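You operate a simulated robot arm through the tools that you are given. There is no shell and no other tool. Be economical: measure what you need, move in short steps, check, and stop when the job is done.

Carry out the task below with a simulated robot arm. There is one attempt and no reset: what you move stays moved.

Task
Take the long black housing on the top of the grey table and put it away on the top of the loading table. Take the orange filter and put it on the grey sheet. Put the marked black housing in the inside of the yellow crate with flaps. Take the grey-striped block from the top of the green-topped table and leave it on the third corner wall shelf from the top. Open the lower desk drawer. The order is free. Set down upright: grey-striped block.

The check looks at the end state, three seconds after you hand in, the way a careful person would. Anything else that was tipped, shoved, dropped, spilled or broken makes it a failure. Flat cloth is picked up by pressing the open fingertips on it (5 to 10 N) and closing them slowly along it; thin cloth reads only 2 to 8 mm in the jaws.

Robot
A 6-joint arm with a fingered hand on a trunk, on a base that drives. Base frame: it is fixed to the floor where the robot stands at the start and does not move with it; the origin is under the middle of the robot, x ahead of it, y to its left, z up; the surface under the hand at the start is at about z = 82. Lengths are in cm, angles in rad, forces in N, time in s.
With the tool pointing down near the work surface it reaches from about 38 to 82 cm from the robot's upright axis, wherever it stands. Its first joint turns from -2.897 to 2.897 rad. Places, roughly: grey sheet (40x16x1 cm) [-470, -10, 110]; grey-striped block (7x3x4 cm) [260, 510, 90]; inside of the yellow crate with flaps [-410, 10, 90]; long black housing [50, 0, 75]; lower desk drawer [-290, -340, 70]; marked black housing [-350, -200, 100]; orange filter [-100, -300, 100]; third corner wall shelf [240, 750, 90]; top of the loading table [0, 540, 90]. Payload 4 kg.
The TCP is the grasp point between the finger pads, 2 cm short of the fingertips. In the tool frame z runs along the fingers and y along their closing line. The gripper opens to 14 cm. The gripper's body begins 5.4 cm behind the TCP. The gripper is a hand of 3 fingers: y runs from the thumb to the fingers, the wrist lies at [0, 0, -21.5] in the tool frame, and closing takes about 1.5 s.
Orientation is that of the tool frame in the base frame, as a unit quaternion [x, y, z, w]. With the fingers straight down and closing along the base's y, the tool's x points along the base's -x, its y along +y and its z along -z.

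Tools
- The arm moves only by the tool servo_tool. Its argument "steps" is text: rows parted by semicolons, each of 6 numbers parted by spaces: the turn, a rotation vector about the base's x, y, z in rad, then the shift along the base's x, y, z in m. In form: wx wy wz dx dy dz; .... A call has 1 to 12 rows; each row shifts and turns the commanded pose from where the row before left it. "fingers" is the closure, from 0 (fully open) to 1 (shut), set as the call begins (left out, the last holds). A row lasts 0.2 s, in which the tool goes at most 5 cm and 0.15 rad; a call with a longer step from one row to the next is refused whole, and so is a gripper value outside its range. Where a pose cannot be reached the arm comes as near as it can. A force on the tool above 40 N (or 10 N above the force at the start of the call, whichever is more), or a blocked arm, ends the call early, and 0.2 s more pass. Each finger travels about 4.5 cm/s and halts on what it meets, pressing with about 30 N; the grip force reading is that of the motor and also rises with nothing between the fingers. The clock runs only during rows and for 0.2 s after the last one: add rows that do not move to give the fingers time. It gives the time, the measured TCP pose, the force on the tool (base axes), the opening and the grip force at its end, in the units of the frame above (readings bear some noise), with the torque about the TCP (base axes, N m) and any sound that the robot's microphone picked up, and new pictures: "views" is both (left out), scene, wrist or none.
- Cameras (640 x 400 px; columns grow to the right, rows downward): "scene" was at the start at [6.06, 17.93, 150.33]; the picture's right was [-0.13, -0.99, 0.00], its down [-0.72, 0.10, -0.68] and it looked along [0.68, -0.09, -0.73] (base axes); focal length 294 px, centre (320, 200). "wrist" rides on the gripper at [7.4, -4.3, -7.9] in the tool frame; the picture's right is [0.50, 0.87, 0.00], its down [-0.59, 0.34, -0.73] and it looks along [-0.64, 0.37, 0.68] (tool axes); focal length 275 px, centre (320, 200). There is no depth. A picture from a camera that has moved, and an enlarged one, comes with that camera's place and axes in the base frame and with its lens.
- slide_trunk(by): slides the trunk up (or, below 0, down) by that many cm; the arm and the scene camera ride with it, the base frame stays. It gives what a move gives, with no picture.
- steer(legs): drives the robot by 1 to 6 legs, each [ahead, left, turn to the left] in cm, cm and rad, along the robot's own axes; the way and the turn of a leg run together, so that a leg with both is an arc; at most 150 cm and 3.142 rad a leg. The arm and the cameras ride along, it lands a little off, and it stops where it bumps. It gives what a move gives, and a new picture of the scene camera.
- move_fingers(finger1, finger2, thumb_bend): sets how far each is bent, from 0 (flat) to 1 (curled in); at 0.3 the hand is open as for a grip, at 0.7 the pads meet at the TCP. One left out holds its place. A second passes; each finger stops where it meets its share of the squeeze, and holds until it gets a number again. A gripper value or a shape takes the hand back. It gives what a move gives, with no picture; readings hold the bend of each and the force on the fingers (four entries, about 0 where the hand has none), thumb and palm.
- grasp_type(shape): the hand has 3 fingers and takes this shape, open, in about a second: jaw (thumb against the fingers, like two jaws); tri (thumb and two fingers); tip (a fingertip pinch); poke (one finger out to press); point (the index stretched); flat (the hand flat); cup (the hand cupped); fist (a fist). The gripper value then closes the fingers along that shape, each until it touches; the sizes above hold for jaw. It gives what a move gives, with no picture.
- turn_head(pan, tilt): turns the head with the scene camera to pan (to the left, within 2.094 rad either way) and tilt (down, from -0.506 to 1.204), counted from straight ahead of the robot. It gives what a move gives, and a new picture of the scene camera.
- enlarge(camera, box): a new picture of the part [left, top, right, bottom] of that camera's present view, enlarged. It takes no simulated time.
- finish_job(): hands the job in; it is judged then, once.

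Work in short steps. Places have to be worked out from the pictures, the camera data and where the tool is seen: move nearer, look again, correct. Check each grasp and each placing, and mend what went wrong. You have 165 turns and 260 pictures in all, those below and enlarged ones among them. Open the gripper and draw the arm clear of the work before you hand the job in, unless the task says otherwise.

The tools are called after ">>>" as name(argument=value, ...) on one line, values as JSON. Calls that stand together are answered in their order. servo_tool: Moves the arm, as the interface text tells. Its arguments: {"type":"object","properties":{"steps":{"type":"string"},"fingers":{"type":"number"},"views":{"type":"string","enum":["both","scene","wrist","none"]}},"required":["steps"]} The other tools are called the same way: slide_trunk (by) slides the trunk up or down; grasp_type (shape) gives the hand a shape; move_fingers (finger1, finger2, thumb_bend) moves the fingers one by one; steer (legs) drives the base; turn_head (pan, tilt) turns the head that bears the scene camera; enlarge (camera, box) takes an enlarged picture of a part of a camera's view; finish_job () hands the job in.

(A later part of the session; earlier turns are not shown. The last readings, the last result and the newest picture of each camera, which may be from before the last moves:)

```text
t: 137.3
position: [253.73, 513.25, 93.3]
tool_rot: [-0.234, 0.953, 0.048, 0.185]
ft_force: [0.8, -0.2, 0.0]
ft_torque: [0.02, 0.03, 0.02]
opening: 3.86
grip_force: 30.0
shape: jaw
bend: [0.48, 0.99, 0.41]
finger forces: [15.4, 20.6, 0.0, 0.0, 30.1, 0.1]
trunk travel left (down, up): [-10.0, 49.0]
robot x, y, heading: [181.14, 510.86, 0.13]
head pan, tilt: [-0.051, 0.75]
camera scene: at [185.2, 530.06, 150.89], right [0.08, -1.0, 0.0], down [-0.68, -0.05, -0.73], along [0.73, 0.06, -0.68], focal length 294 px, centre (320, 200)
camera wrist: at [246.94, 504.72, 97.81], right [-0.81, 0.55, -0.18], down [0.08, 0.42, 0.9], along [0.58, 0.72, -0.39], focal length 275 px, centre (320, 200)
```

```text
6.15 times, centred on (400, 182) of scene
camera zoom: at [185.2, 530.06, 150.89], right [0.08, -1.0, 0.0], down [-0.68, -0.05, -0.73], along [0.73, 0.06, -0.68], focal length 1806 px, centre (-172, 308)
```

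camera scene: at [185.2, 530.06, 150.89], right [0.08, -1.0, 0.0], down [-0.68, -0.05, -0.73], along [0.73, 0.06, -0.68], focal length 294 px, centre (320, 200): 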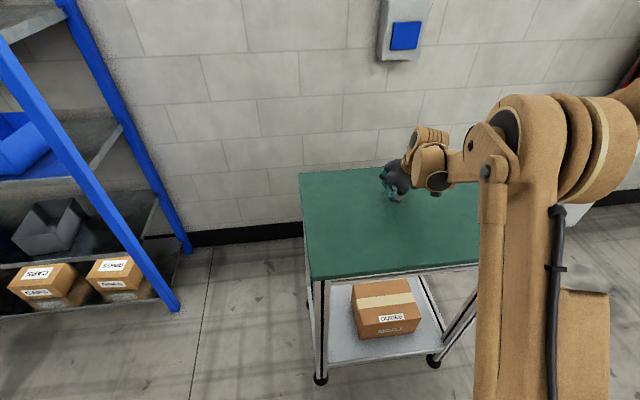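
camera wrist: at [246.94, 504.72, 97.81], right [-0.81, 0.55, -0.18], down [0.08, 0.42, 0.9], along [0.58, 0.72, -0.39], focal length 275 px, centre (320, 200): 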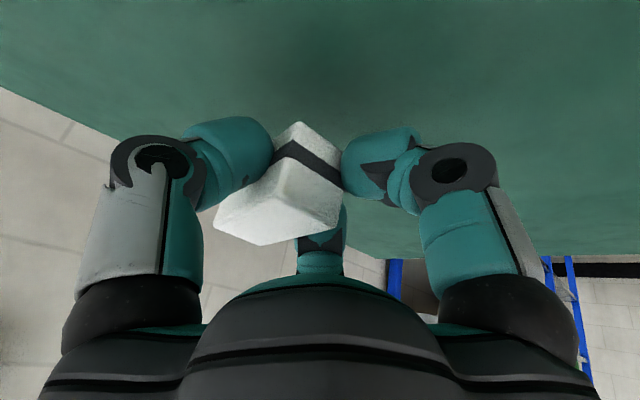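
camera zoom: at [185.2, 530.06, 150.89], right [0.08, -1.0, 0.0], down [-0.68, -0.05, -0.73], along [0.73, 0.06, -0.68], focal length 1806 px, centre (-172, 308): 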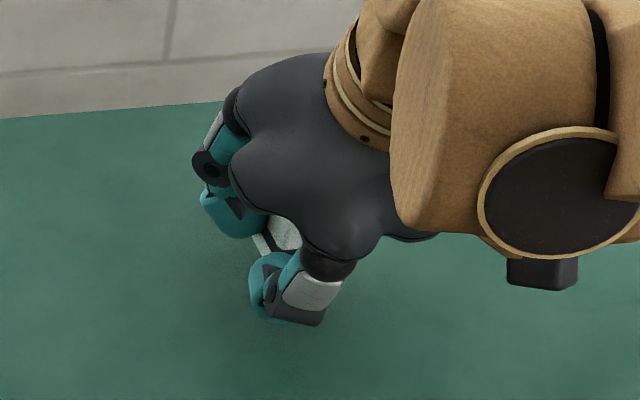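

The block hangs level (its edges match the vertical's vanishing point within 2–3°). I raise, retract with the tool turned back in line with the robot, then drive toward the shelf.

>>> servo_tool(steps="0 0 0 0 0 0.04; 0 0 0 0 0 0.05; 0 0 0 0 0 0.05; 0 0 0 0 0 0.05; 0 0 -0.09 -0.045 -0.003 0.01; 0 0 -0.09 -0.045 -0.003 0; 0 0 -0.09 -0.045 -0.003 0; 0 0 -0.09 -0.045 -0.003 0; 0 0 0 -0.045 -0.003 0; 0 0 0 -0.045 -0.003 0; 0 0 0 0 0 0", views="wrist")

>>> steer(legs=[[-5, 60, 0], [3, 100, 0.07]])

>>> turn_head(pan=-0.2, tilt=0.6)

```text
t: 139.7
position: [226.83, 511.5, 113.36]
tool_rot: [-0.059, 0.98, 0.013, 0.19]
ft_force: [0.1, -0.2, -0.8]
ft_torque: [0.04, 0.0, 0.04]
opening: 3.84
grip_force: 29.9
shape: jaw
bend: [0.48, 0.99, 0.41]
finger forces: [14.8, 20.7, 0.0, 0.1, 29.9, 0.0]
trunk travel left (down, up): [-10.0, 49.0]
robot x, y, heading: [181.25, 510.65, 0.131]
head pan, tilt: [-0.051, 0.75]
camera wrist: at [217.54, 505.78, 117.99], right [-0.57, 0.8, -0.18], down [0.23, 0.37, 0.9], along [0.79, 0.47, -0.39], focal length 275 px, centre (320, 200)
```

wrist: 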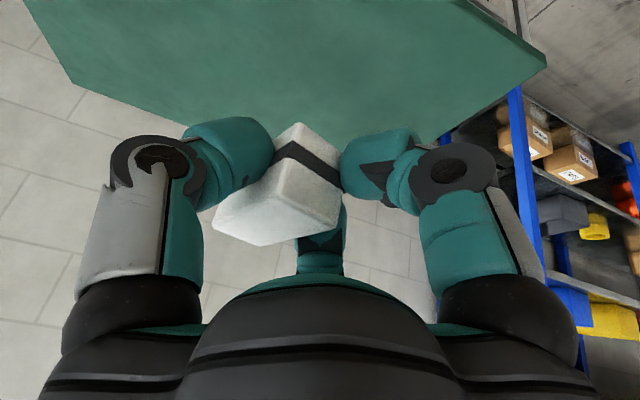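

```text
t: 147.7
position: [201.97, 670.4, 113.55]
tool_rot: [-0.097, 0.977, 0.021, 0.19]
ft_force: [-0.2, -0.3, -1.1]
ft_torque: [0.01, 0.03, 0.01]
opening: 3.85
grip_force: 30.1
shape: jaw
bend: [0.48, 0.99, 0.41]
finger forces: [14.8, 20.7, 0.0, 0.0, 29.9, 0.0]
trunk travel left (down, up): [-10.0, 49.0]
robot x, y, heading: [156.25, 666.37, 0.203]
head pan, tilt: [-0.051, 0.75]
camera scene: at [158.97, 685.86, 150.89], right [0.16, -0.99, 0.0], down [-0.67, -0.11, -0.73], along [0.72, 0.11, -0.68], focal length 294 px, centre (320, 200)
```

scene: 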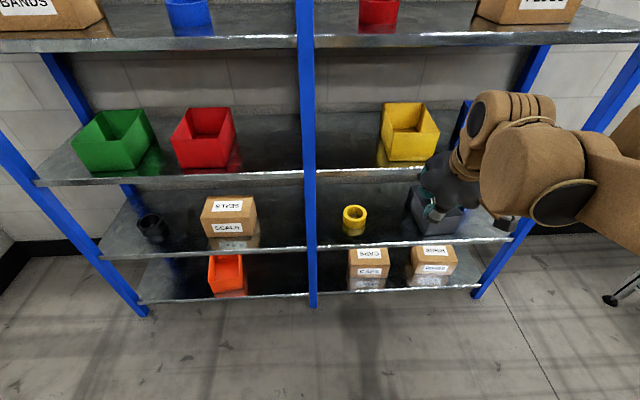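

```text
t: 148.4
position: [201.92, 670.43, 113.54]
tool_rot: [-0.097, 0.977, 0.021, 0.189]
ft_force: [0.3, 0.2, -0.4]
ft_torque: [0.0, 0.02, 0.06]
opening: 3.86
grip_force: 30.5
shape: jaw
bend: [0.48, 0.99, 0.41]
finger forces: [14.9, 20.8, 0.0, 0.0, 29.9, 0.1]
trunk travel left (down, up): [-10.0, 49.0]
robot x, y, heading: [156.43, 666.18, 0.201]
head pan, tilt: [-0.201, 0.6]
camera scene: at [159.63, 684.6, 152.18], right [0.01, -1.0, 0.0], down [-0.57, 0.0, -0.82], along [0.82, 0.01, -0.57], focal length 294 px, centre (320, 200)
```

scene: 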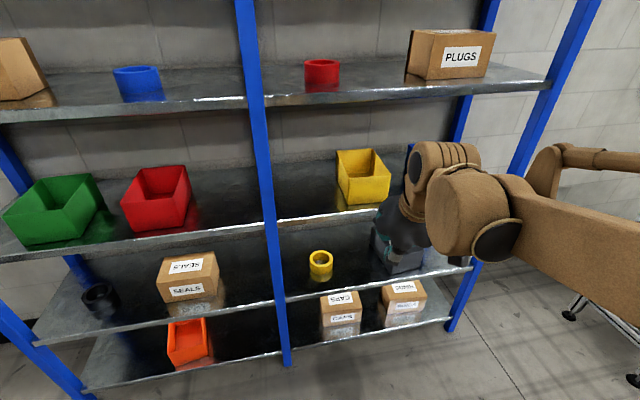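

The gap on the third shelf between the red bin and the middle post is about 22 cm wide, centred near y=715. I drive so the hand faces it.

>>> steer(legs=[[0, 43, 0], [18, 0, 0]])

>>> turn_head(pan=-0.25, tilt=0.75)

>>> servo_tool(steps="0 0 0 0 0 0", views="wrist")

```text
t: 152.2
position: [210.88, 717.18, 113.4]
tool_rot: [-0.105, 0.976, 0.022, 0.19]
ft_force: [0.0, -0.1, -0.6]
ft_torque: [0.03, 0.05, 0.05]
opening: 3.87
grip_force: 30.0
shape: jaw
bend: [0.48, 0.99, 0.41]
finger forces: [14.8, 20.6, 0.0, 0.1, 29.9, 0.0]
trunk travel left (down, up): [-10.0, 49.0]
robot x, y, heading: [165.38, 712.23, 0.224]
head pan, tilt: [-0.201, 0.6]
camera scene: at [168.32, 730.59, 152.18], right [0.02, -1.0, 0.0], down [-0.57, -0.01, -0.82], along [0.82, 0.02, -0.57], focal length 294 px, centre (320, 200)
```

scene: 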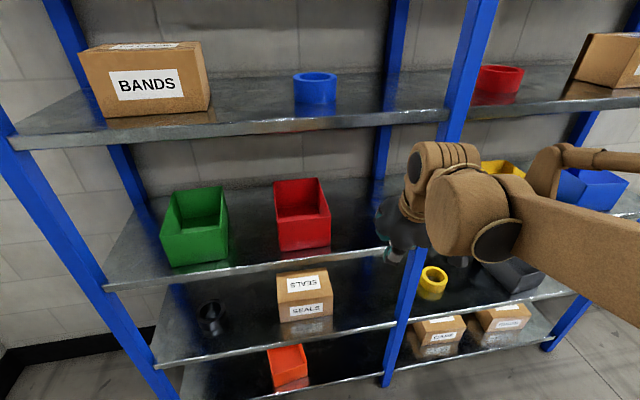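

```text
t: 152.9
position: [210.76, 717.15, 113.54]
tool_rot: [-0.105, 0.976, 0.022, 0.19]
ft_force: [-0.5, -1.1, -0.8]
ft_torque: [0.03, 0.0, -0.01]
opening: 3.82
grip_force: 29.4
shape: jaw
bend: [0.48, 0.99, 0.41]
finger forces: [14.8, 20.6, 0.1, 0.0, 29.9, 0.0]
trunk travel left (down, up): [-10.0, 49.0]
robot x, y, heading: [165.32, 712.2, 0.223]
head pan, tilt: [-0.25, 0.75]
camera scene: at [167.67, 730.15, 150.9], right [-0.03, -1.0, 0.0], down [-0.68, 0.02, -0.73], along [0.73, -0.02, -0.68], focal length 294 px, centre (320, 200)
```

scene: 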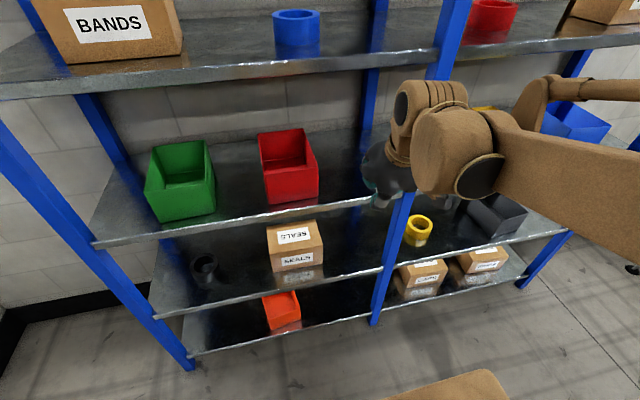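

```text
t: 153.3
position: [210.75, 717.1, 113.44]
tool_rot: [-0.106, 0.976, 0.022, 0.189]
ft_force: [0.0, -0.4, -0.6]
ft_torque: [0.03, -0.01, 0.04]
opening: 3.85
grip_force: 30.5
shape: jaw
bend: [0.48, 0.99, 0.41]
finger forces: [14.9, 20.6, 0.1, 0.0, 29.8, 0.1]
trunk travel left (down, up): [-10.0, 49.0]
robot x, y, heading: [165.23, 712.06, 0.22]
head pan, tilt: [-0.25, 0.75]
camera wrist: at [202.02, 710.66, 118.0], right [-0.64, 0.75, -0.18], down [0.19, 0.39, 0.9], along [0.75, 0.54, -0.39], focal length 275 px, centre (320, 200)
```

wrist: 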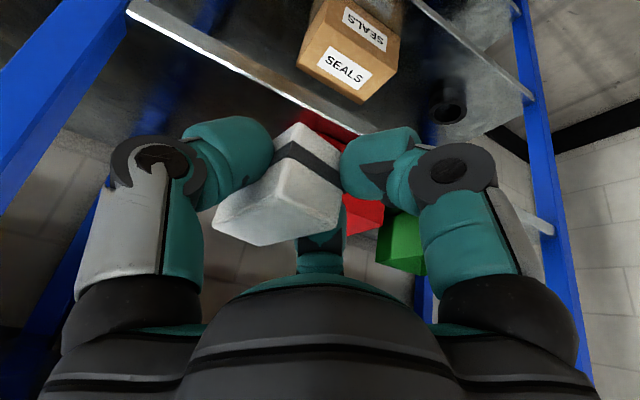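

The gap at shelf level is y≈705–729 with front edge x≈231. I lower in front of the shelf and move forward to just before it.

>>> servo_tool(steps="0 0 0 0 0 -0.04; 0 0 0 0 0 -0.04; 0 0 0 0 0 -0.04; 0 0 0 0 0 -0.035; 0 0 0 0.03 0 0; 0 0 0 0.03 0 0; 0 0 0 0.03 0 0; 0 0 0 0 0 0")

```text
t: 155.1
position: [219.54, 716.99, 97.81]
tool_rot: [-0.106, 0.976, 0.022, 0.189]
ft_force: [0.5, -1.3, -1.1]
ft_torque: [-0.01, 0.01, 0.0]
opening: 3.81
grip_force: 29.9
shape: jaw
bend: [1.0, 0.99, 0.42]
finger forces: [14.4, 22.3, 0.1, 0.1, 29.3, 0.0]
trunk travel left (down, up): [-10.0, 49.0]
robot x, y, heading: [165.19, 712.32, 0.226]
head pan, tilt: [-0.25, 0.75]
camera scene: at [167.66, 730.15, 150.9], right [-0.03, -1.0, 0.0], down [-0.68, 0.02, -0.73], along [0.73, -0.02, -0.68], focal length 294 px, centre (320, 200)
camera wrist: at [210.9, 710.47, 102.33], right [-0.64, 0.75, -0.18], down [0.19, 0.39, 0.9], along [0.75, 0.54, -0.39], focal length 275 px, centre (320, 200)
```

scene: 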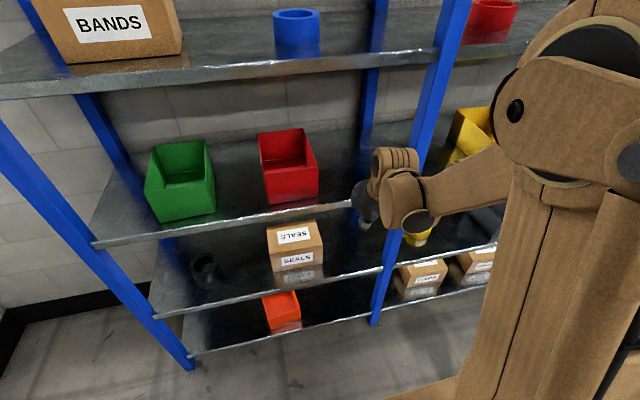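
wrist: 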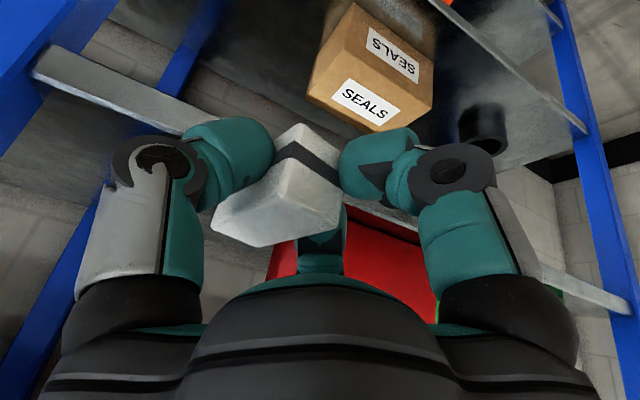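

The shelf top is at about z=91.5 and the hand is centred in the gap. I go in to x≈238.

>>> servo_tool(steps="0 0 0 0.03 0 0; 0 0 0 0.03 0 0; 0 0 0 0.03 0 0; 0 0 0 0.03 0 0; 0 0 0 0.03 0 0; 0 0 0 0.03 0 0; 0 0 0 0 0 0")

```text
t: 156.7
position: [237.83, 716.7, 98.04]
tool_rot: [-0.106, 0.976, 0.023, 0.19]
ft_force: [0.3, 0.3, -1.6]
ft_torque: [-0.01, 0.03, -0.02]
opening: 3.81
grip_force: 29.7
shape: jaw
bend: [1.0, 0.99, 0.42]
finger forces: [14.2, 22.4, 0.0, 0.1, 29.4, 0.0]
trunk travel left (down, up): [-10.0, 49.0]
robot x, y, heading: [165.24, 712.3, 0.226]
head pan, tilt: [-0.25, 0.75]
camera scene: at [167.68, 730.15, 150.9], right [-0.03, -1.0, 0.0], down [-0.68, 0.02, -0.73], along [0.73, -0.02, -0.68], focal length 294 px, centre (320, 200)
camera wrist: at [229.09, 710.34, 102.56], right [-0.64, 0.75, -0.18], down [0.19, 0.39, 0.9], along [0.75, 0.54, -0.39], focal length 275 px, centre (320, 200)
```

scene: 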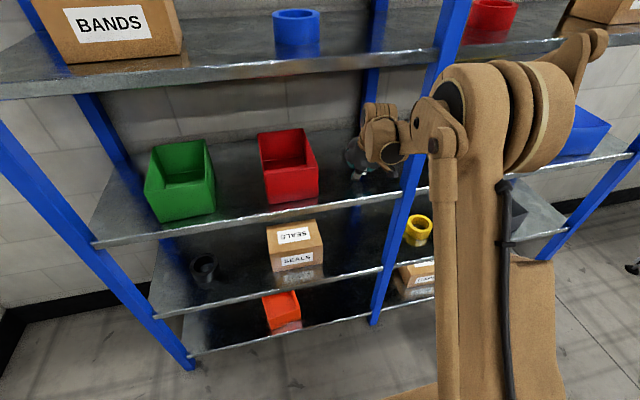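
wrist: 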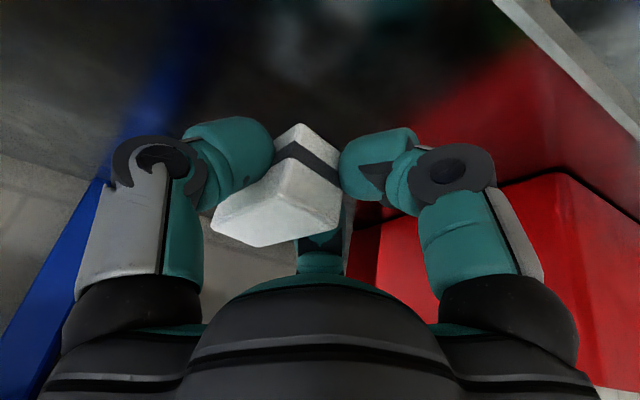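

Inside, with about 8 cm free to the red bin. I lower in 1 cm then finer steps until contact.

>>> servo_tool(steps="0 0 0 0 0 -0.01; 0 0 0 0 0 -0.01; 0 0 0 0 0 -0.007; 0 0 0 0 0 -0.004; 0 0 0 0 0 -0.004; 0 0 0 0 0 -0.004; 0 0 0 0 0 -0.004", views="wrist")

```text
t: 158.2
position: [237.75, 717.21, 94.09]
tool_rot: [-0.107, 0.975, 0.022, 0.194]
ft_force: [-0.1, -0.8, 25.5]
ft_torque: [-0.42, 0.19, 0.03]
opening: 3.89
grip_force: 29.9
shape: jaw
bend: [1.0, 0.98, 0.42]
finger forces: [26.2, 22.5, 0.0, 0.1, 39.7, 0.1]
trunk travel left (down, up): [-10.0, 49.0]
robot x, y, heading: [165.58, 712.55, 0.226]
head pan, tilt: [-0.25, 0.75]
stopped in row 7: the force on the tool passed its limit at 47 N (the readings are from after the stop); the commanded pose is now the measured one
camera wrist: at [229.03, 710.7, 98.61], right [-0.64, 0.75, -0.19], down [0.18, 0.39, 0.9], along [0.75, 0.54, -0.38], focal length 275 px, centre (320, 200)
```

wrist: 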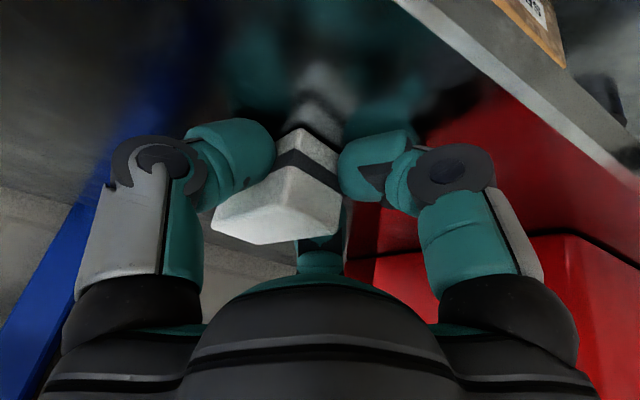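

The block stands on the shelf (its reflection meets its base). I open modestly and then back out along the finger axis.

>>> servo_tool(steps="0 0 0 0 0 0.001; 0 0 0 0 0 0; 0 0 0 0 0 0; 0 0 0 0 0 0; 0 0 0 0 0 0; 0 0 0 0 0 0", fingers=0.55, views="wrist")

```text
t: 159.7
position: [237.77, 717.25, 94.17]
tool_rot: [-0.106, 0.975, 0.022, 0.192]
ft_force: [8.7, -0.6, 26.3]
ft_torque: [-0.19, 0.23, 0.09]
opening: 5.88
grip_force: 0.1
shape: jaw
bend: [0.44, 0.36, 0.36]
finger forces: [17.2, 0.0, 0.0, 0.1, 9.6, 0.1]
trunk travel left (down, up): [-10.0, 49.0]
robot x, y, heading: [165.24, 712.15, 0.224]
head pan, tilt: [-0.25, 0.75]
camera wrist: at [229.1, 710.73, 98.59], right [-0.64, 0.75, -0.19], down [0.18, 0.39, 0.9], along [0.75, 0.54, -0.38], focal length 275 px, centre (320, 200)
```

wrist: 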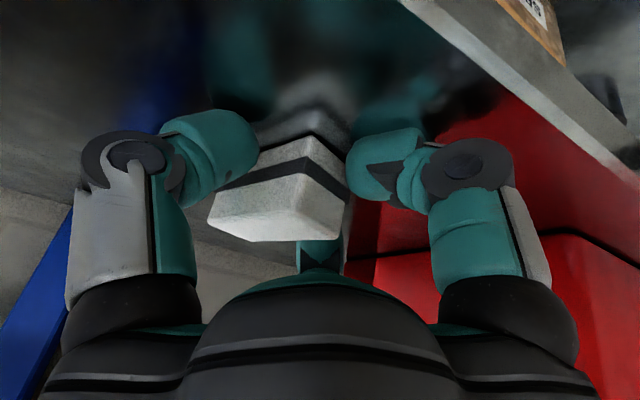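

Fingers 1 and thumb now press on the shelf; I raise along the finger axis in small steps.

>>> servo_tool(steps="0 0 0 0 0 0.006; 0 0 0 0 0 0; 0 0 0 0 0 0.005; 0 0 0 0 0 0", fingers=0.48, views="wrist")

```text
t: 160.7
position: [237.92, 717.3, 95.1]
tool_rot: [-0.106, 0.976, 0.023, 0.191]
ft_force: [0.9, -0.6, 4.3]
ft_torque: [-0.02, 0.08, -0.01]
opening: 7.07
grip_force: 0.1
shape: jaw
bend: [0.35, 0.33, 0.32]
finger forces: [4.1, 0.0, 0.0, 0.0, 0.1, 0.0]
trunk travel left (down, up): [-10.0, 49.0]
robot x, y, heading: [165.42, 712.09, 0.221]
head pan, tilt: [-0.25, 0.75]
camera wrist: at [229.14, 710.77, 99.57], right [-0.64, 0.75, -0.19], down [0.19, 0.39, 0.9], along [0.75, 0.54, -0.39], focal length 275 px, centre (320, 200)
```

wrist: 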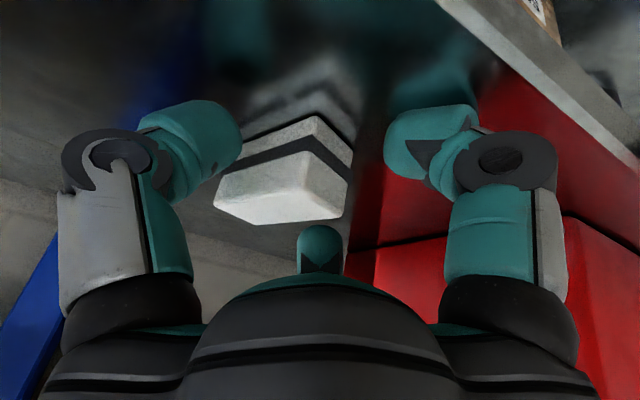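

The block is free and flat. I withdraw up and back, then out of the shelf.

>>> servo_tool(steps="0 0 0 -0.003 0 0.015; 0 0 0 -0.006 -0.001 0.015; 0 0 0 -0.006 -0.001 0.01; 0 0 0 -0.03 0 0; 0 0 0 -0.04 0 0; 0 0 0 -0.04 0 0; 0 0 0 -0.04 0 0; 0 0 0 -0.04 0 0.02; 0 0 0 -0.04 0 0.03; 0 0 0 -0.02 0 0.04; 0 0 0 0 0 0.04; 0 0 0 0 0 0")

```text
t: 163.2
position: [211.42, 717.12, 111.84]
tool_rot: [-0.106, 0.975, 0.022, 0.192]
ft_force: [-0.5, -0.5, -0.1]
ft_torque: [0.02, 0.01, 0.0]
opening: 7.24
grip_force: 0.0
shape: jaw
bend: [0.33, 0.33, 0.32]
finger forces: [0.0, 0.1, 0.1, 0.1, 0.1, 0.0]
trunk travel left (down, up): [-10.0, 49.0]
robot x, y, heading: [165.22, 712.36, 0.221]
head pan, tilt: [-0.25, 0.75]
camera scene: at [167.68, 730.15, 150.89], right [-0.03, -1.0, 0.0], down [-0.68, 0.02, -0.73], along [0.73, -0.02, -0.68], focal length 294 px, centre (320, 200)
camera wrist: at [202.61, 710.71, 116.34], right [-0.64, 0.75, -0.19], down [0.19, 0.39, 0.9], along [0.75, 0.54, -0.39], focal length 275 px, centre (320, 200)
```

scene: 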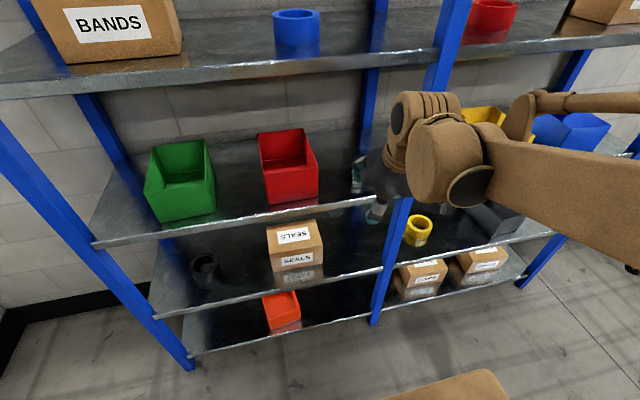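
wrist: 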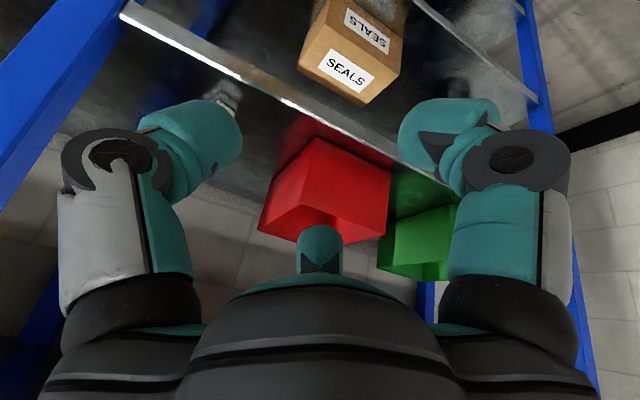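

Block placed. I straighten the tool, back away and glance at the shelf to confirm before leaving.

>>> servo_tool(steps="-0.0285 0.1265 0 0 0 0.02; -0.0285 0.1265 0 0 0 0.02; -0.0285 0.1265 0 0 0 0; 0 0 0 0 0 0", views="none", fingers=0.2)

>>> steer(legs=[[-20, 0, 0]])

>>> steer(legs=[[0, -25, 0], [0, 0, -0.9]])

>>> turn_head(pan=0.95, tilt=0.5)

```text
t: 164.2
position: [211.36, 717.04, 116.07]
tool_rot: [-0.107, 0.994, 0.0, 0.0]
ft_force: [0.9, 0.7, 0.4]
ft_torque: [-0.04, 0.02, -0.03]
opening: 11.2
grip_force: 0.2
shape: jaw
bend: [0.24, 0.24, 0.23]
finger forces: [0.0, 0.1, 0.0, 0.0, 0.1, 0.1]
trunk travel left (down, up): [-10.0, 49.0]
robot x, y, heading: [165.35, 712.31, 0.221]
head pan, tilt: [-0.25, 0.75]
```

```text
t: 165.8
position: [192.09, 712.66, 115.98]
tool_rot: [-0.108, 0.994, 0.0, 0.0]
ft_force: [0.2, -0.9, -0.8]
ft_torque: [0.0, -0.03, -0.02]
opening: 11.18
grip_force: 0.0
shape: jaw
bend: [0.24, 0.24, 0.23]
finger forces: [0.0, 0.0, 0.0, 0.0, 0.1, 0.0]
trunk travel left (down, up): [-10.0, 49.0]
robot x, y, heading: [146.25, 708.1, 0.225]
head pan, tilt: [-0.25, 0.75]
camera scene: at [148.28, 725.72, 150.9], right [-0.02, -1.0, 0.0], down [-0.68, 0.02, -0.73], along [0.73, -0.02, -0.68], focal length 294 px, centre (320, 200)
```

scene: 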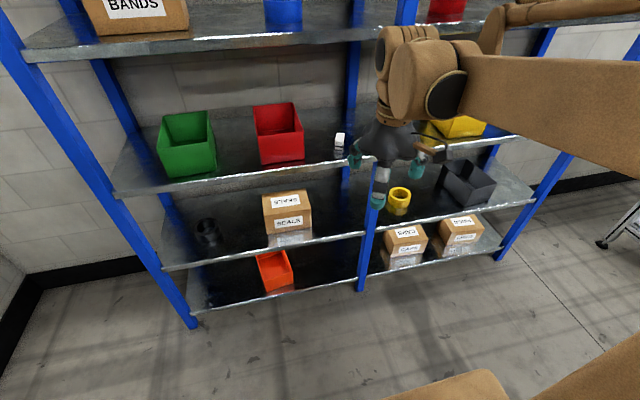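

```text
t: 169.9
position: [184.63, 651.59, 116.0]
tool_rot: [0.328, 0.945, 0.001, -0.001]
ft_force: [-0.2, 0.6, 0.3]
ft_torque: [0.01, 0.03, -0.01]
opening: 11.2
grip_force: 0.0
shape: jaw
bend: [0.24, 0.24, 0.23]
finger forces: [0.0, 0.0, 0.0, 0.0, 0.0, 0.1]
trunk travel left (down, up): [-10.0, 49.0]
robot x, y, heading: [151.71, 684.48, -0.656]
head pan, tilt: [-0.25, 0.75]
camera scene: at [167.04, 693.81, 150.9], right [-0.79, -0.61, 0.0], down [-0.42, 0.54, -0.73], along [0.45, -0.58, -0.68], focal length 294 px, centre (320, 200)
```

scene: 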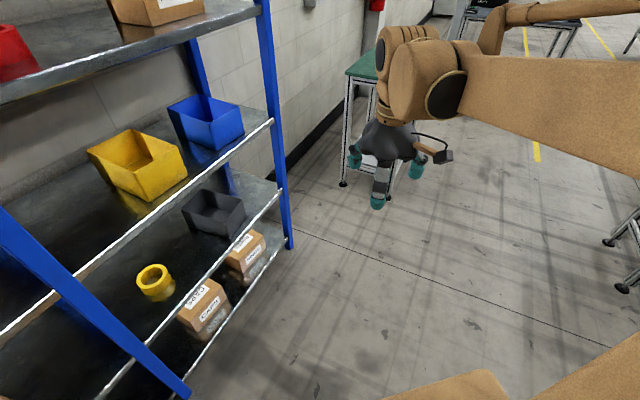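

```text
t: 171.3
position: [184.57, 651.57, 116.04]
tool_rot: [0.328, 0.945, 0.0, 0.001]
ft_force: [1.4, 0.0, 0.1]
ft_torque: [-0.02, 0.0, -0.02]
opening: 11.18
grip_force: 0.0
shape: jaw
bend: [0.24, 0.24, 0.23]
finger forces: [0.1, 0.0, 0.1, 0.0, 0.0, 0.1]
trunk travel left (down, up): [-10.0, 49.0]
robot x, y, heading: [151.76, 683.8, -0.659]
head pan, tilt: [0.949, 0.499]
camera scene: at [170.67, 702.95, 153.09], right [0.29, -0.96, 0.0], down [-0.46, -0.14, -0.88], along [0.84, 0.25, -0.48], focal length 294 px, centre (320, 200)
```

scene: 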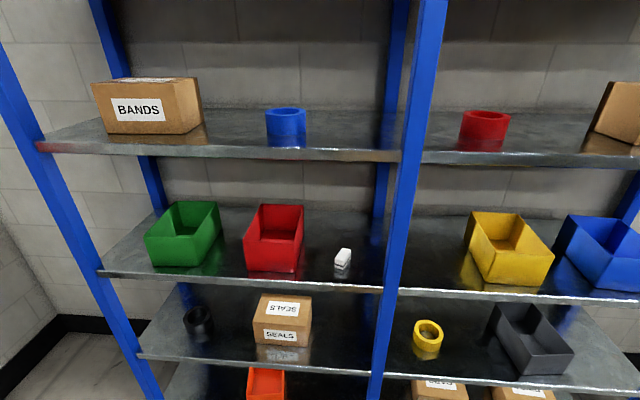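

The block stands upright on the third shelf. Now the long drive back down the aisle.

>>> steer(legs=[[0, 0, -0.9], [110, 0, 0], [100, 0, 0], [0, 0, -0.26], [120, 0, 0], [50, 0, 0]])

>>> turn_head(pan=0.0, tilt=0.3)

```text
t: 193.0
position: [105.32, 266.39, 115.97]
tool_rot: [0.778, 0.629, 0.0, 0.0]
ft_force: [0.9, -0.1, -0.1]
ft_torque: [-0.01, 0.02, 0.0]
opening: 11.19
grip_force: 0.1
shape: jaw
bend: [0.24, 0.24, 0.23]
finger forces: [0.1, 0.1, 0.0, 0.0, 0.0, 0.1]
trunk travel left (down, up): [-10.0, 49.0]
robot x, y, heading: [120.13, 309.91, -1.769]
head pan, tilt: [0.949, 0.499]
camera scene: at [145.49, 301.47, 153.09], right [-0.73, -0.68, 0.0], down [-0.33, 0.35, -0.88], along [0.6, -0.64, -0.48], focal length 294 px, centre (320, 200)
```

scene: 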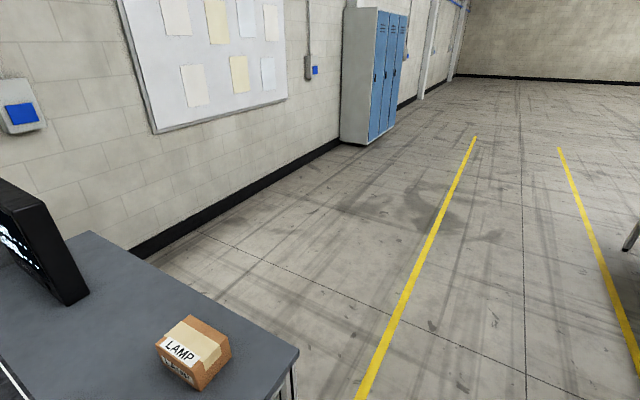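

```text
t: 194.2
position: [105.49, 266.29, 116.05]
tool_rot: [0.778, 0.628, 0.0, -0.001]
ft_force: [0.0, 0.1, 0.2]
ft_torque: [0.03, -0.05, 0.0]
opening: 11.16
grip_force: 0.0
shape: jaw
bend: [0.24, 0.24, 0.23]
finger forces: [0.0, 0.1, 0.1, 0.0, 0.0, 0.0]
trunk travel left (down, up): [-10.0, 49.0]
robot x, y, heading: [120.16, 310.08, -1.77]
head pan, tilt: [0.0, 0.3]
camera scene: at [137.45, 299.06, 154.93], right [-0.98, 0.2, 0.0], down [0.06, 0.29, -0.96], along [-0.19, -0.94, -0.3], focal length 294 px, centre (320, 200)
```

scene: 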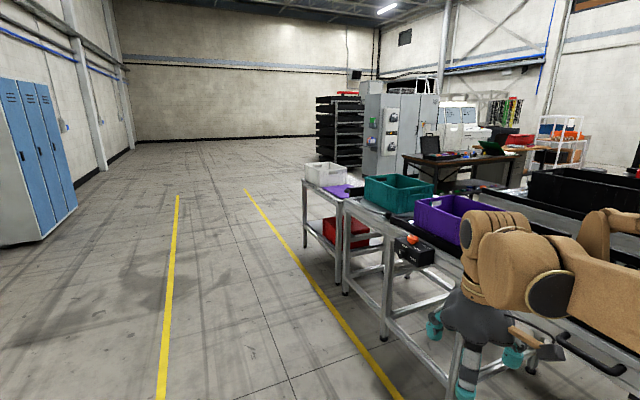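

The aisle ahead is clear. I continue down past the grey table.

>>> steer(legs=[[0, 0, 0.26], [135, 0, 0], [135, 0, 0], [135, 0, 0], [0, 0, -1.0]])

>>> turn_head(pan=0.1, tilt=0.25)

```text
t: 217.1
position: [106.73, -114.15, 116.07]
tool_rot: [0.953, 0.302, 0.0, 0.0]
ft_force: [0.0, 1.3, 1.0]
ft_torque: [-0.04, -0.01, -0.03]
opening: 11.2
grip_force: 0.1
shape: jaw
bend: [0.24, 0.24, 0.23]
finger forces: [0.0, 0.1, 0.0, 0.0, 0.1, 0.0]
trunk travel left (down, up): [-10.0, 49.0]
robot x, y, heading: [147.05, -92.09, -2.521]
head pan, tilt: [0.0, 0.3]
camera scene: at [152.49, -111.72, 154.93], right [-0.58, 0.81, 0.0], down [0.24, 0.17, -0.96], along [-0.78, -0.56, -0.3], focal length 294 px, centre (320, 200)
```

scene: 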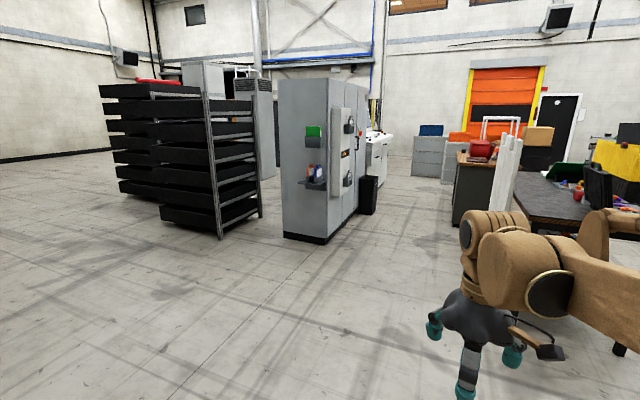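

```text
t: 217.8
position: [106.67, -114.15, 115.97]
tool_rot: [0.954, 0.301, 0.0, 0.0]
ft_force: [-0.8, -0.1, -0.5]
ft_torque: [0.0, -0.04, 0.0]
opening: 11.19
grip_force: 0.1
shape: jaw
bend: [0.24, 0.24, 0.23]
finger forces: [0.1, 0.0, 0.1, 0.0, 0.0, 0.0]
trunk travel left (down, up): [-10.0, 49.0]
robot x, y, heading: [147.31, -92.09, -2.517]
head pan, tilt: [0.099, 0.25]
camera scene: at [153.07, -112.45, 155.4], right [-0.66, 0.75, 0.0], down [0.19, 0.16, -0.97], along [-0.73, -0.64, -0.25], focal length 294 px, centre (320, 200)
```

scene: 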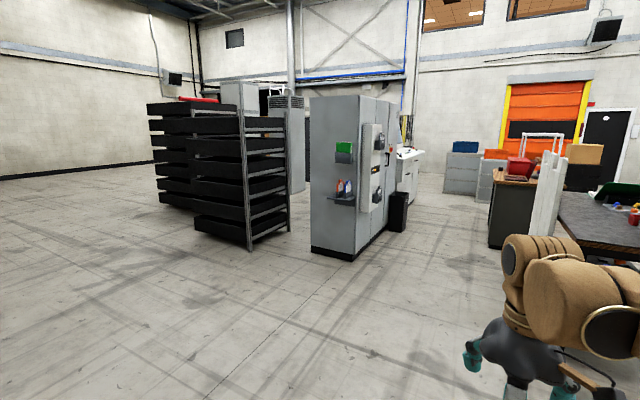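

I enlarge the cabinet's side tray where something orange shows.

>>> enlarge(camera="scene", box=[300, 120, 428, 200])

>>> enlarge(camera="scene", box=[430, 120, 640, 251])

```text
5.00 times, centred on (364, 160) of scene
camera zoom: at [153.07, -112.45, 155.4], right [-0.66, 0.75, 0.0], down [0.19, 0.16, -0.97], along [-0.73, -0.64, -0.25], focal length 1467 px, centre (100, 400)
```

zoom: 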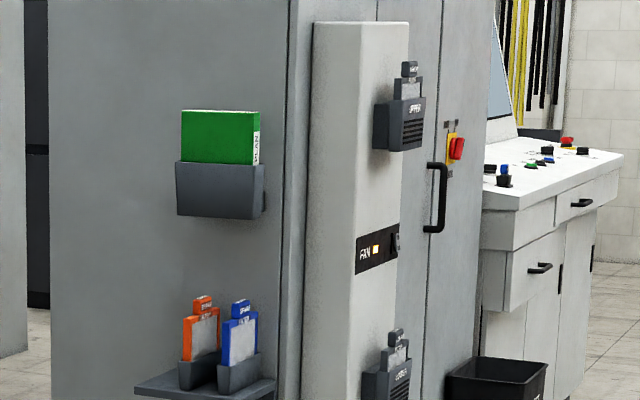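

```text
3.05 times, centred on (535, 186) of scene
camera zoom: at [153.07, -112.45, 155.4], right [-0.66, 0.75, 0.0], down [0.19, 0.16, -0.97], along [-0.73, -0.64, -0.25], focal length 894 px, centre (-335, 244)
```

zoom: 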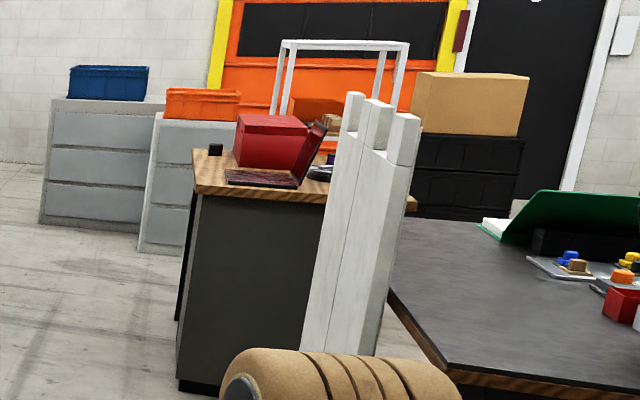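

The orange filter is a flat cartridge standing in a pocket on the cabinet's side, at roughly (-93, -302, 91). I drive to face it.

>>> steer(legs=[[0, 0, 0.26], [130, 0, 0], [125, 0, 0], [0, 0, -0.88]])

>>> turn_head(pan=0.0, tilt=0.6)

```text
t: 233.4
position: [-56.9, -286.6, 115.99]
tool_rot: [1.0, -0.008, -0.001, 0.0]
ft_force: [-0.4, 0.5, 0.9]
ft_torque: [-0.01, 0.0, 0.03]
opening: 11.18
grip_force: 0.0
shape: jaw
bend: [0.24, 0.24, 0.23]
finger forces: [0.0, 0.0, 0.0, 0.0, 0.0, 0.0]
trunk travel left (down, up): [-10.0, 49.0]
robot x, y, heading: [-10.93, -292.51, 3.135]
head pan, tilt: [0.099, 0.25]
camera scene: at [-18.34, -312.49, 155.41], right [-0.09, 1.0, 0.0], down [0.25, 0.02, -0.97], along [-0.96, -0.09, -0.25], focal length 294 px, centre (320, 200)
```

scene: 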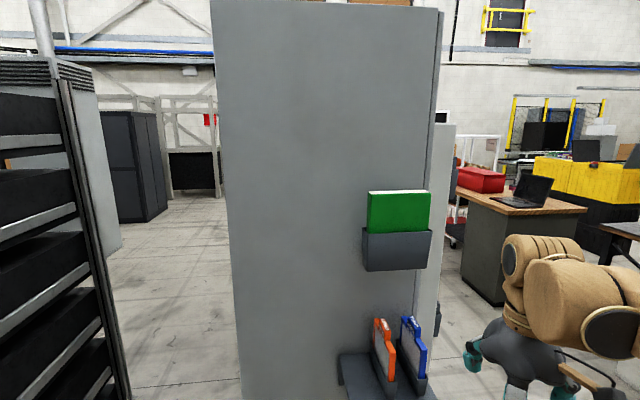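

```text
t: 234.3
position: [-56.92, -286.62, 116.03]
tool_rot: [1.0, -0.008, 0.0, 0.0]
ft_force: [-0.7, 0.1, -0.2]
ft_torque: [-0.01, 0.02, 0.02]
opening: 11.18
grip_force: 0.0
shape: jaw
bend: [0.24, 0.24, 0.23]
finger forces: [0.1, 0.1, 0.0, 0.1, 0.0, 0.1]
trunk travel left (down, up): [-10.0, 49.0]
robot x, y, heading: [-10.91, -292.93, 3.129]
head pan, tilt: [0.0, 0.6]
camera scene: at [-17.88, -311.57, 152.19], right [0.01, 1.0, 0.0], down [0.56, 0.0, -0.83], along [-0.83, 0.01, -0.56], focal length 294 px, centre (320, 200)
```

scene: 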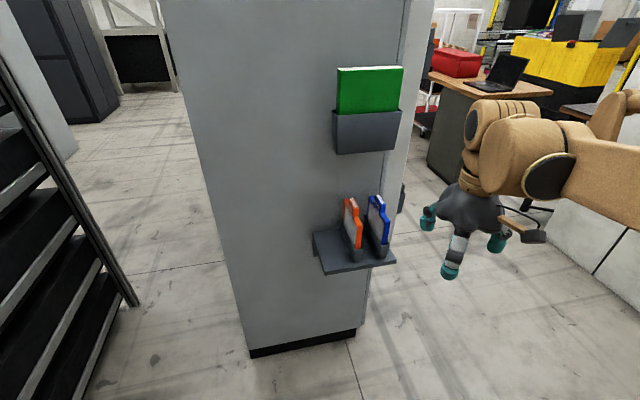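

I enlarge the pockets.

>>> enlarge(camera="scene", box=[304, 180, 414, 280])

```text
4.00 times, centred on (359, 230) of scene
camera zoom: at [-17.88, -311.57, 152.19], right [0.01, 1.0, 0.0], down [0.56, 0.0, -0.83], along [-0.83, 0.01, -0.56], focal length 1174 px, centre (164, 80)
```

zoom: 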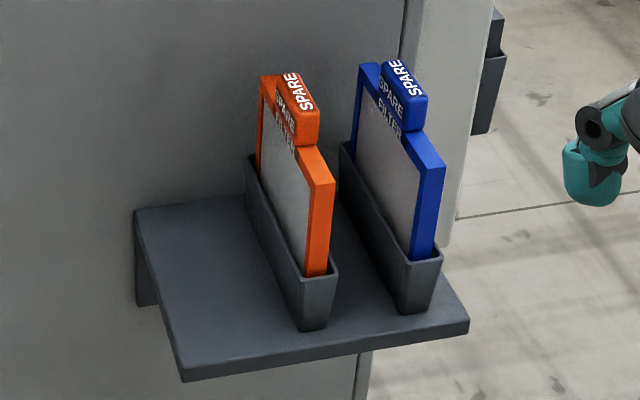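

The filter's plane is along x–z with a "SPARE" tab on top, its blue twin about 5 cm to its right. I move 15 cm nearer and bring the wrist camera close.

>>> steer(legs=[[14, 0, 0]])

>>> servo_tool(steps="0 0 0 -0.01 -0.045 0; 0 0 0 -0.01 -0.045 0; 0 0 0 0 -0.03 0; 0 0 0 0 0 0")

```text
t: 235.6
position: [-70.7, -286.51, 115.92]
tool_rot: [1.0, -0.008, 0.0, 0.0]
ft_force: [0.0, -0.5, 0.0]
ft_torque: [0.02, 0.03, -0.02]
opening: 11.21
grip_force: 0.0
shape: jaw
bend: [0.24, 0.24, 0.23]
finger forces: [0.1, 0.0, 0.1, 0.0, 0.1, 0.1]
trunk travel left (down, up): [-10.0, 49.0]
robot x, y, heading: [-24.94, -292.56, 3.135]
head pan, tilt: [0.0, 0.6]
camera scene: at [-31.61, -311.48, 152.18], right [0.01, 1.0, 0.0], down [0.57, 0.0, -0.82], along [-0.82, 0.01, -0.57], focal length 294 px, centre (320, 200)
```

scene: 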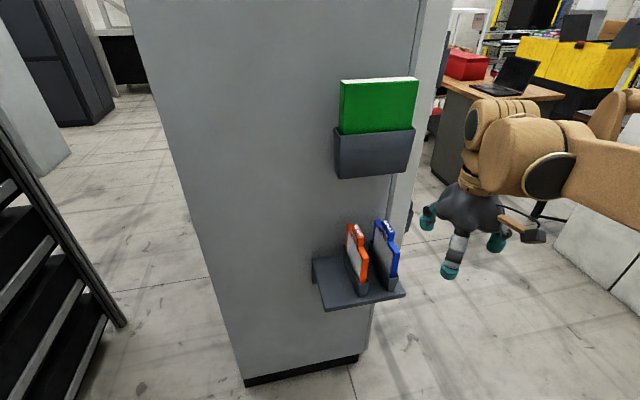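

```text
t: 236.6
position: [-72.67, -298.3, 115.83]
tool_rot: [1.0, -0.007, 0.0, -0.001]
ft_force: [0.0, 0.8, 0.1]
ft_torque: [0.01, 0.01, 0.03]
opening: 11.21
grip_force: 0.0
shape: jaw
bend: [0.24, 0.24, 0.23]
finger forces: [0.0, 0.0, 0.0, 0.1, 0.1, 0.0]
trunk travel left (down, up): [-10.0, 49.0]
robot x, y, heading: [-24.56, -292.47, 3.132]
head pan, tilt: [0.0, 0.6]
camera scene: at [-31.48, -311.48, 152.18], right [0.01, 1.0, 0.0], down [0.57, 0.0, -0.82], along [-0.82, 0.01, -0.57], focal length 294 px, centre (320, 200)
camera wrist: at [-65.26, -294.27, 123.66], right [0.49, -0.87, 0.0], down [-0.59, -0.33, 0.73], along [-0.64, -0.36, -0.68], focal length 275 px, centre (320, 200)
```

scene: 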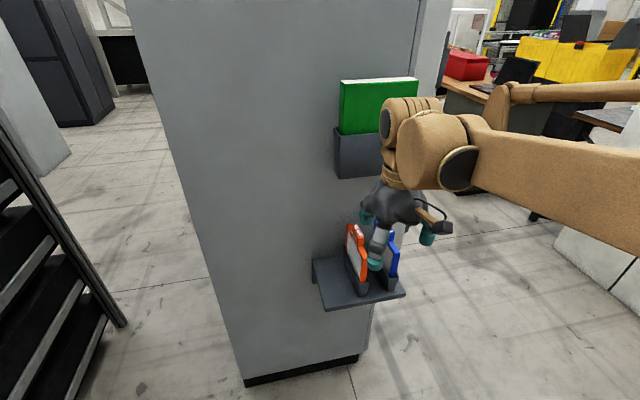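
wrist: 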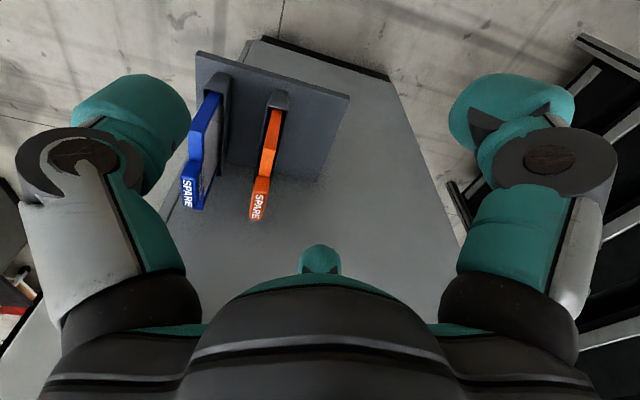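

I enlarge the wrist view on the filters to fix positions.

>>> enlarge(camera="wrist", box=[160, 70, 320, 230])

>>> enlarge(camera="scene", box=[320, 210, 400, 310])

```text
2.50 times, centred on (240, 150) of wrist
camera zoom: at [-65.26, -294.27, 123.66], right [0.49, -0.87, 0.0], down [-0.59, -0.33, 0.73], along [-0.64, -0.36, -0.68], focal length 688 px, centre (520, 325)
```

zoom: 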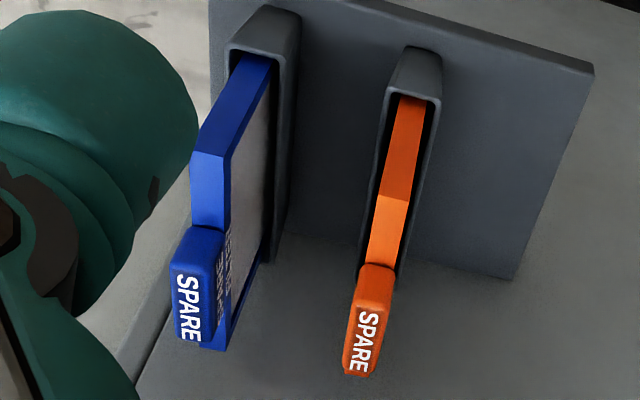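

```text
4.00 times, centred on (360, 260) of scene
camera zoom: at [-31.48, -311.48, 152.18], right [0.01, 1.0, 0.0], down [0.57, 0.0, -0.82], along [-0.82, 0.01, -0.57], focal length 1174 px, centre (160, -40)
```

zoom: 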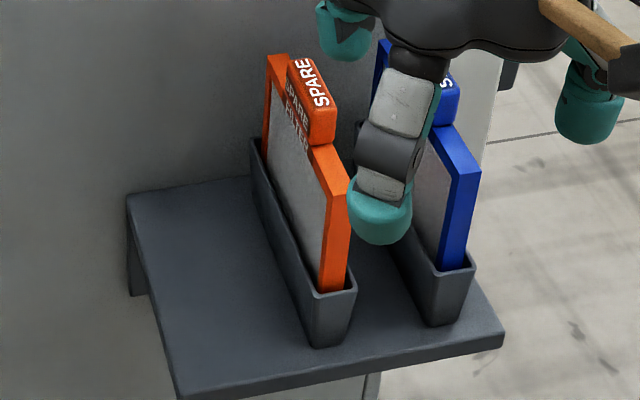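

Triangulated: tab centre (-91.8, -300.1), top z≈100.5, filter plane yawed 0.22. I turn the tool by that, tilt it 0.42 to clear the green pocket above, narrow the fingers, and go above the tab.

>>> servo_tool(steps="0 0 0.11 -0.02 -0.003 0; 0 0 0.11 -0.02 -0.003 0; -0.0304 0.1366 0 -0.03 -0.004 -0.01; -0.0304 0.1366 0 -0.03 -0.004 -0.01; -0.0304 0.1366 0 -0.03 -0.004 -0.01; 0 0 0 -0.03 -0.004 -0.01; 0 0 0 -0.022 0 -0.01; 0 0 0 0 0 0; 0 0 0 0 0 0", fingers=0.7)

```text
t: 238.4
position: [-89.94, -300.83, 111.06]
tool_rot: [0.973, 0.101, -0.205, 0.024]
ft_force: [26.4, 4.7, -9.6]
ft_torque: [0.05, 1.03, 0.65]
opening: 4.02
grip_force: 0.0
shape: jaw
bend: [0.43, 1.0, 0.42]
finger forces: [0.0, 28.6, 0.0, 0.1, 0.0, 0.0]
trunk travel left (down, up): [-10.0, 49.0]
robot x, y, heading: [-24.48, -292.25, 3.137]
head pan, tilt: [0.0, 0.6]
stopped in row 8: the force on the tool passed its limit at 41 N (the readings are from after the stop); the commanded pose is now the measured one
camera scene: at [-30.96, -311.41, 152.2], right [0.01, 1.0, 0.0], down [0.56, 0.0, -0.83], along [-0.83, 0.0, -0.56], focal length 294 px, centre (320, 200)
camera wrist: at [-81.24, -294.83, 115.17], right [0.63, -0.75, -0.2], down [-0.17, -0.38, 0.91], along [-0.76, -0.54, -0.36], focal length 275 px, centre (320, 200)
```

scene: 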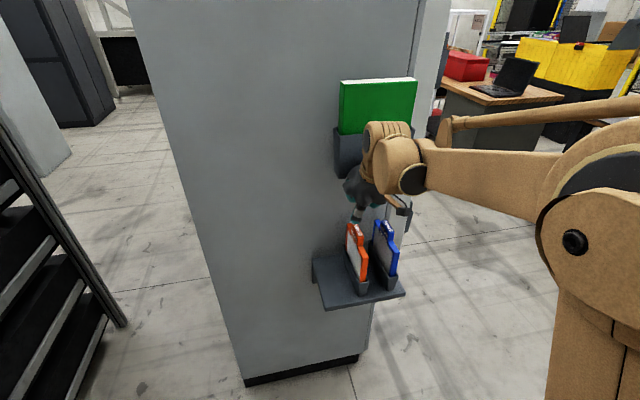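
wrist: 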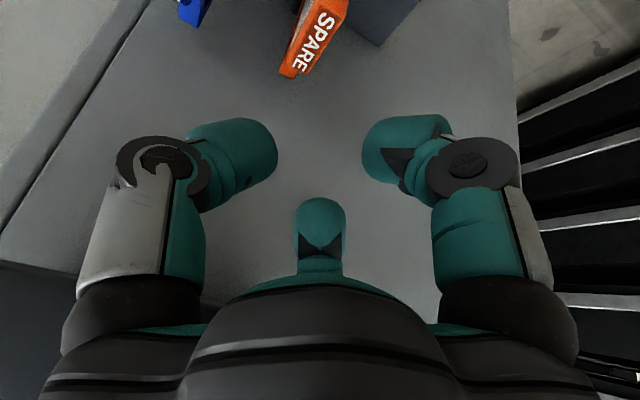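

Finger 2 brushed the green pocket above. I back off, lower to z≈104, then come forward over the tab underneath the pocket.

>>> servo_tool(steps="0 0 0 0.03 0 0; 0 0 0 0.01 0 -0.03; 0 0 0 0 0 -0.03; 0 0 0 0 0 -0.01; 0 0 0 0 0 0")

```text
t: 239.6
position: [-86.45, -300.88, 103.75]
tool_rot: [0.973, 0.101, -0.205, 0.025]
ft_force: [0.6, -0.4, -0.5]
ft_torque: [-0.01, -0.01, 0.01]
opening: 4.23
grip_force: 0.1
shape: jaw
bend: [0.43, 0.43, 0.42]
finger forces: [0.0, 0.0, 0.0, 0.1, 0.1, 0.0]
trunk travel left (down, up): [-10.0, 49.0]
robot x, y, heading: [-24.88, -292.47, 3.135]
head pan, tilt: [0.0, 0.6]
camera scene: at [-31.39, -311.48, 152.18], right [0.01, 1.0, 0.0], down [0.57, 0.0, -0.82], along [-0.82, 0.01, -0.57], focal length 294 px, centre (320, 200)
camera wrist: at [-77.65, -294.82, 107.97], right [0.63, -0.75, -0.2], down [-0.17, -0.38, 0.91], along [-0.76, -0.54, -0.36], focal length 275 px, centre (320, 200)
```

scene: 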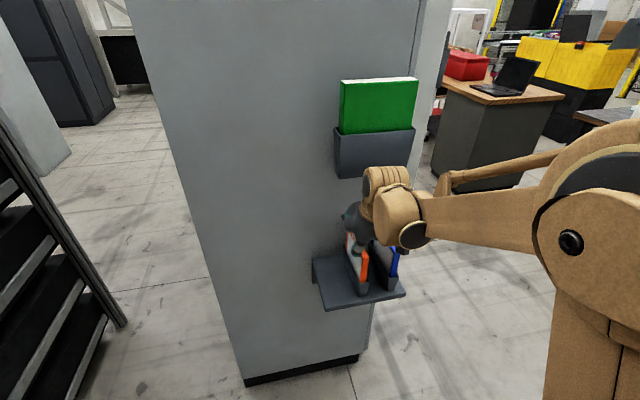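
wrist: 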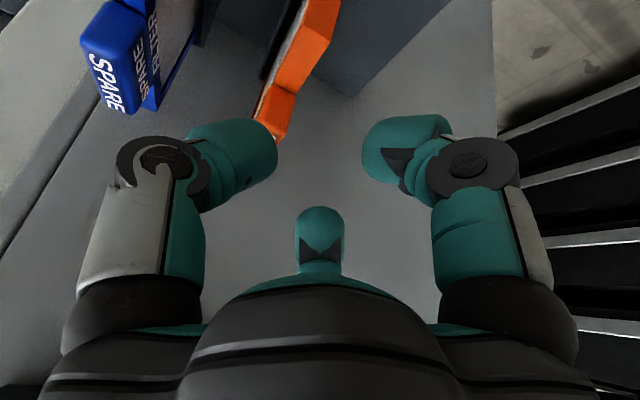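

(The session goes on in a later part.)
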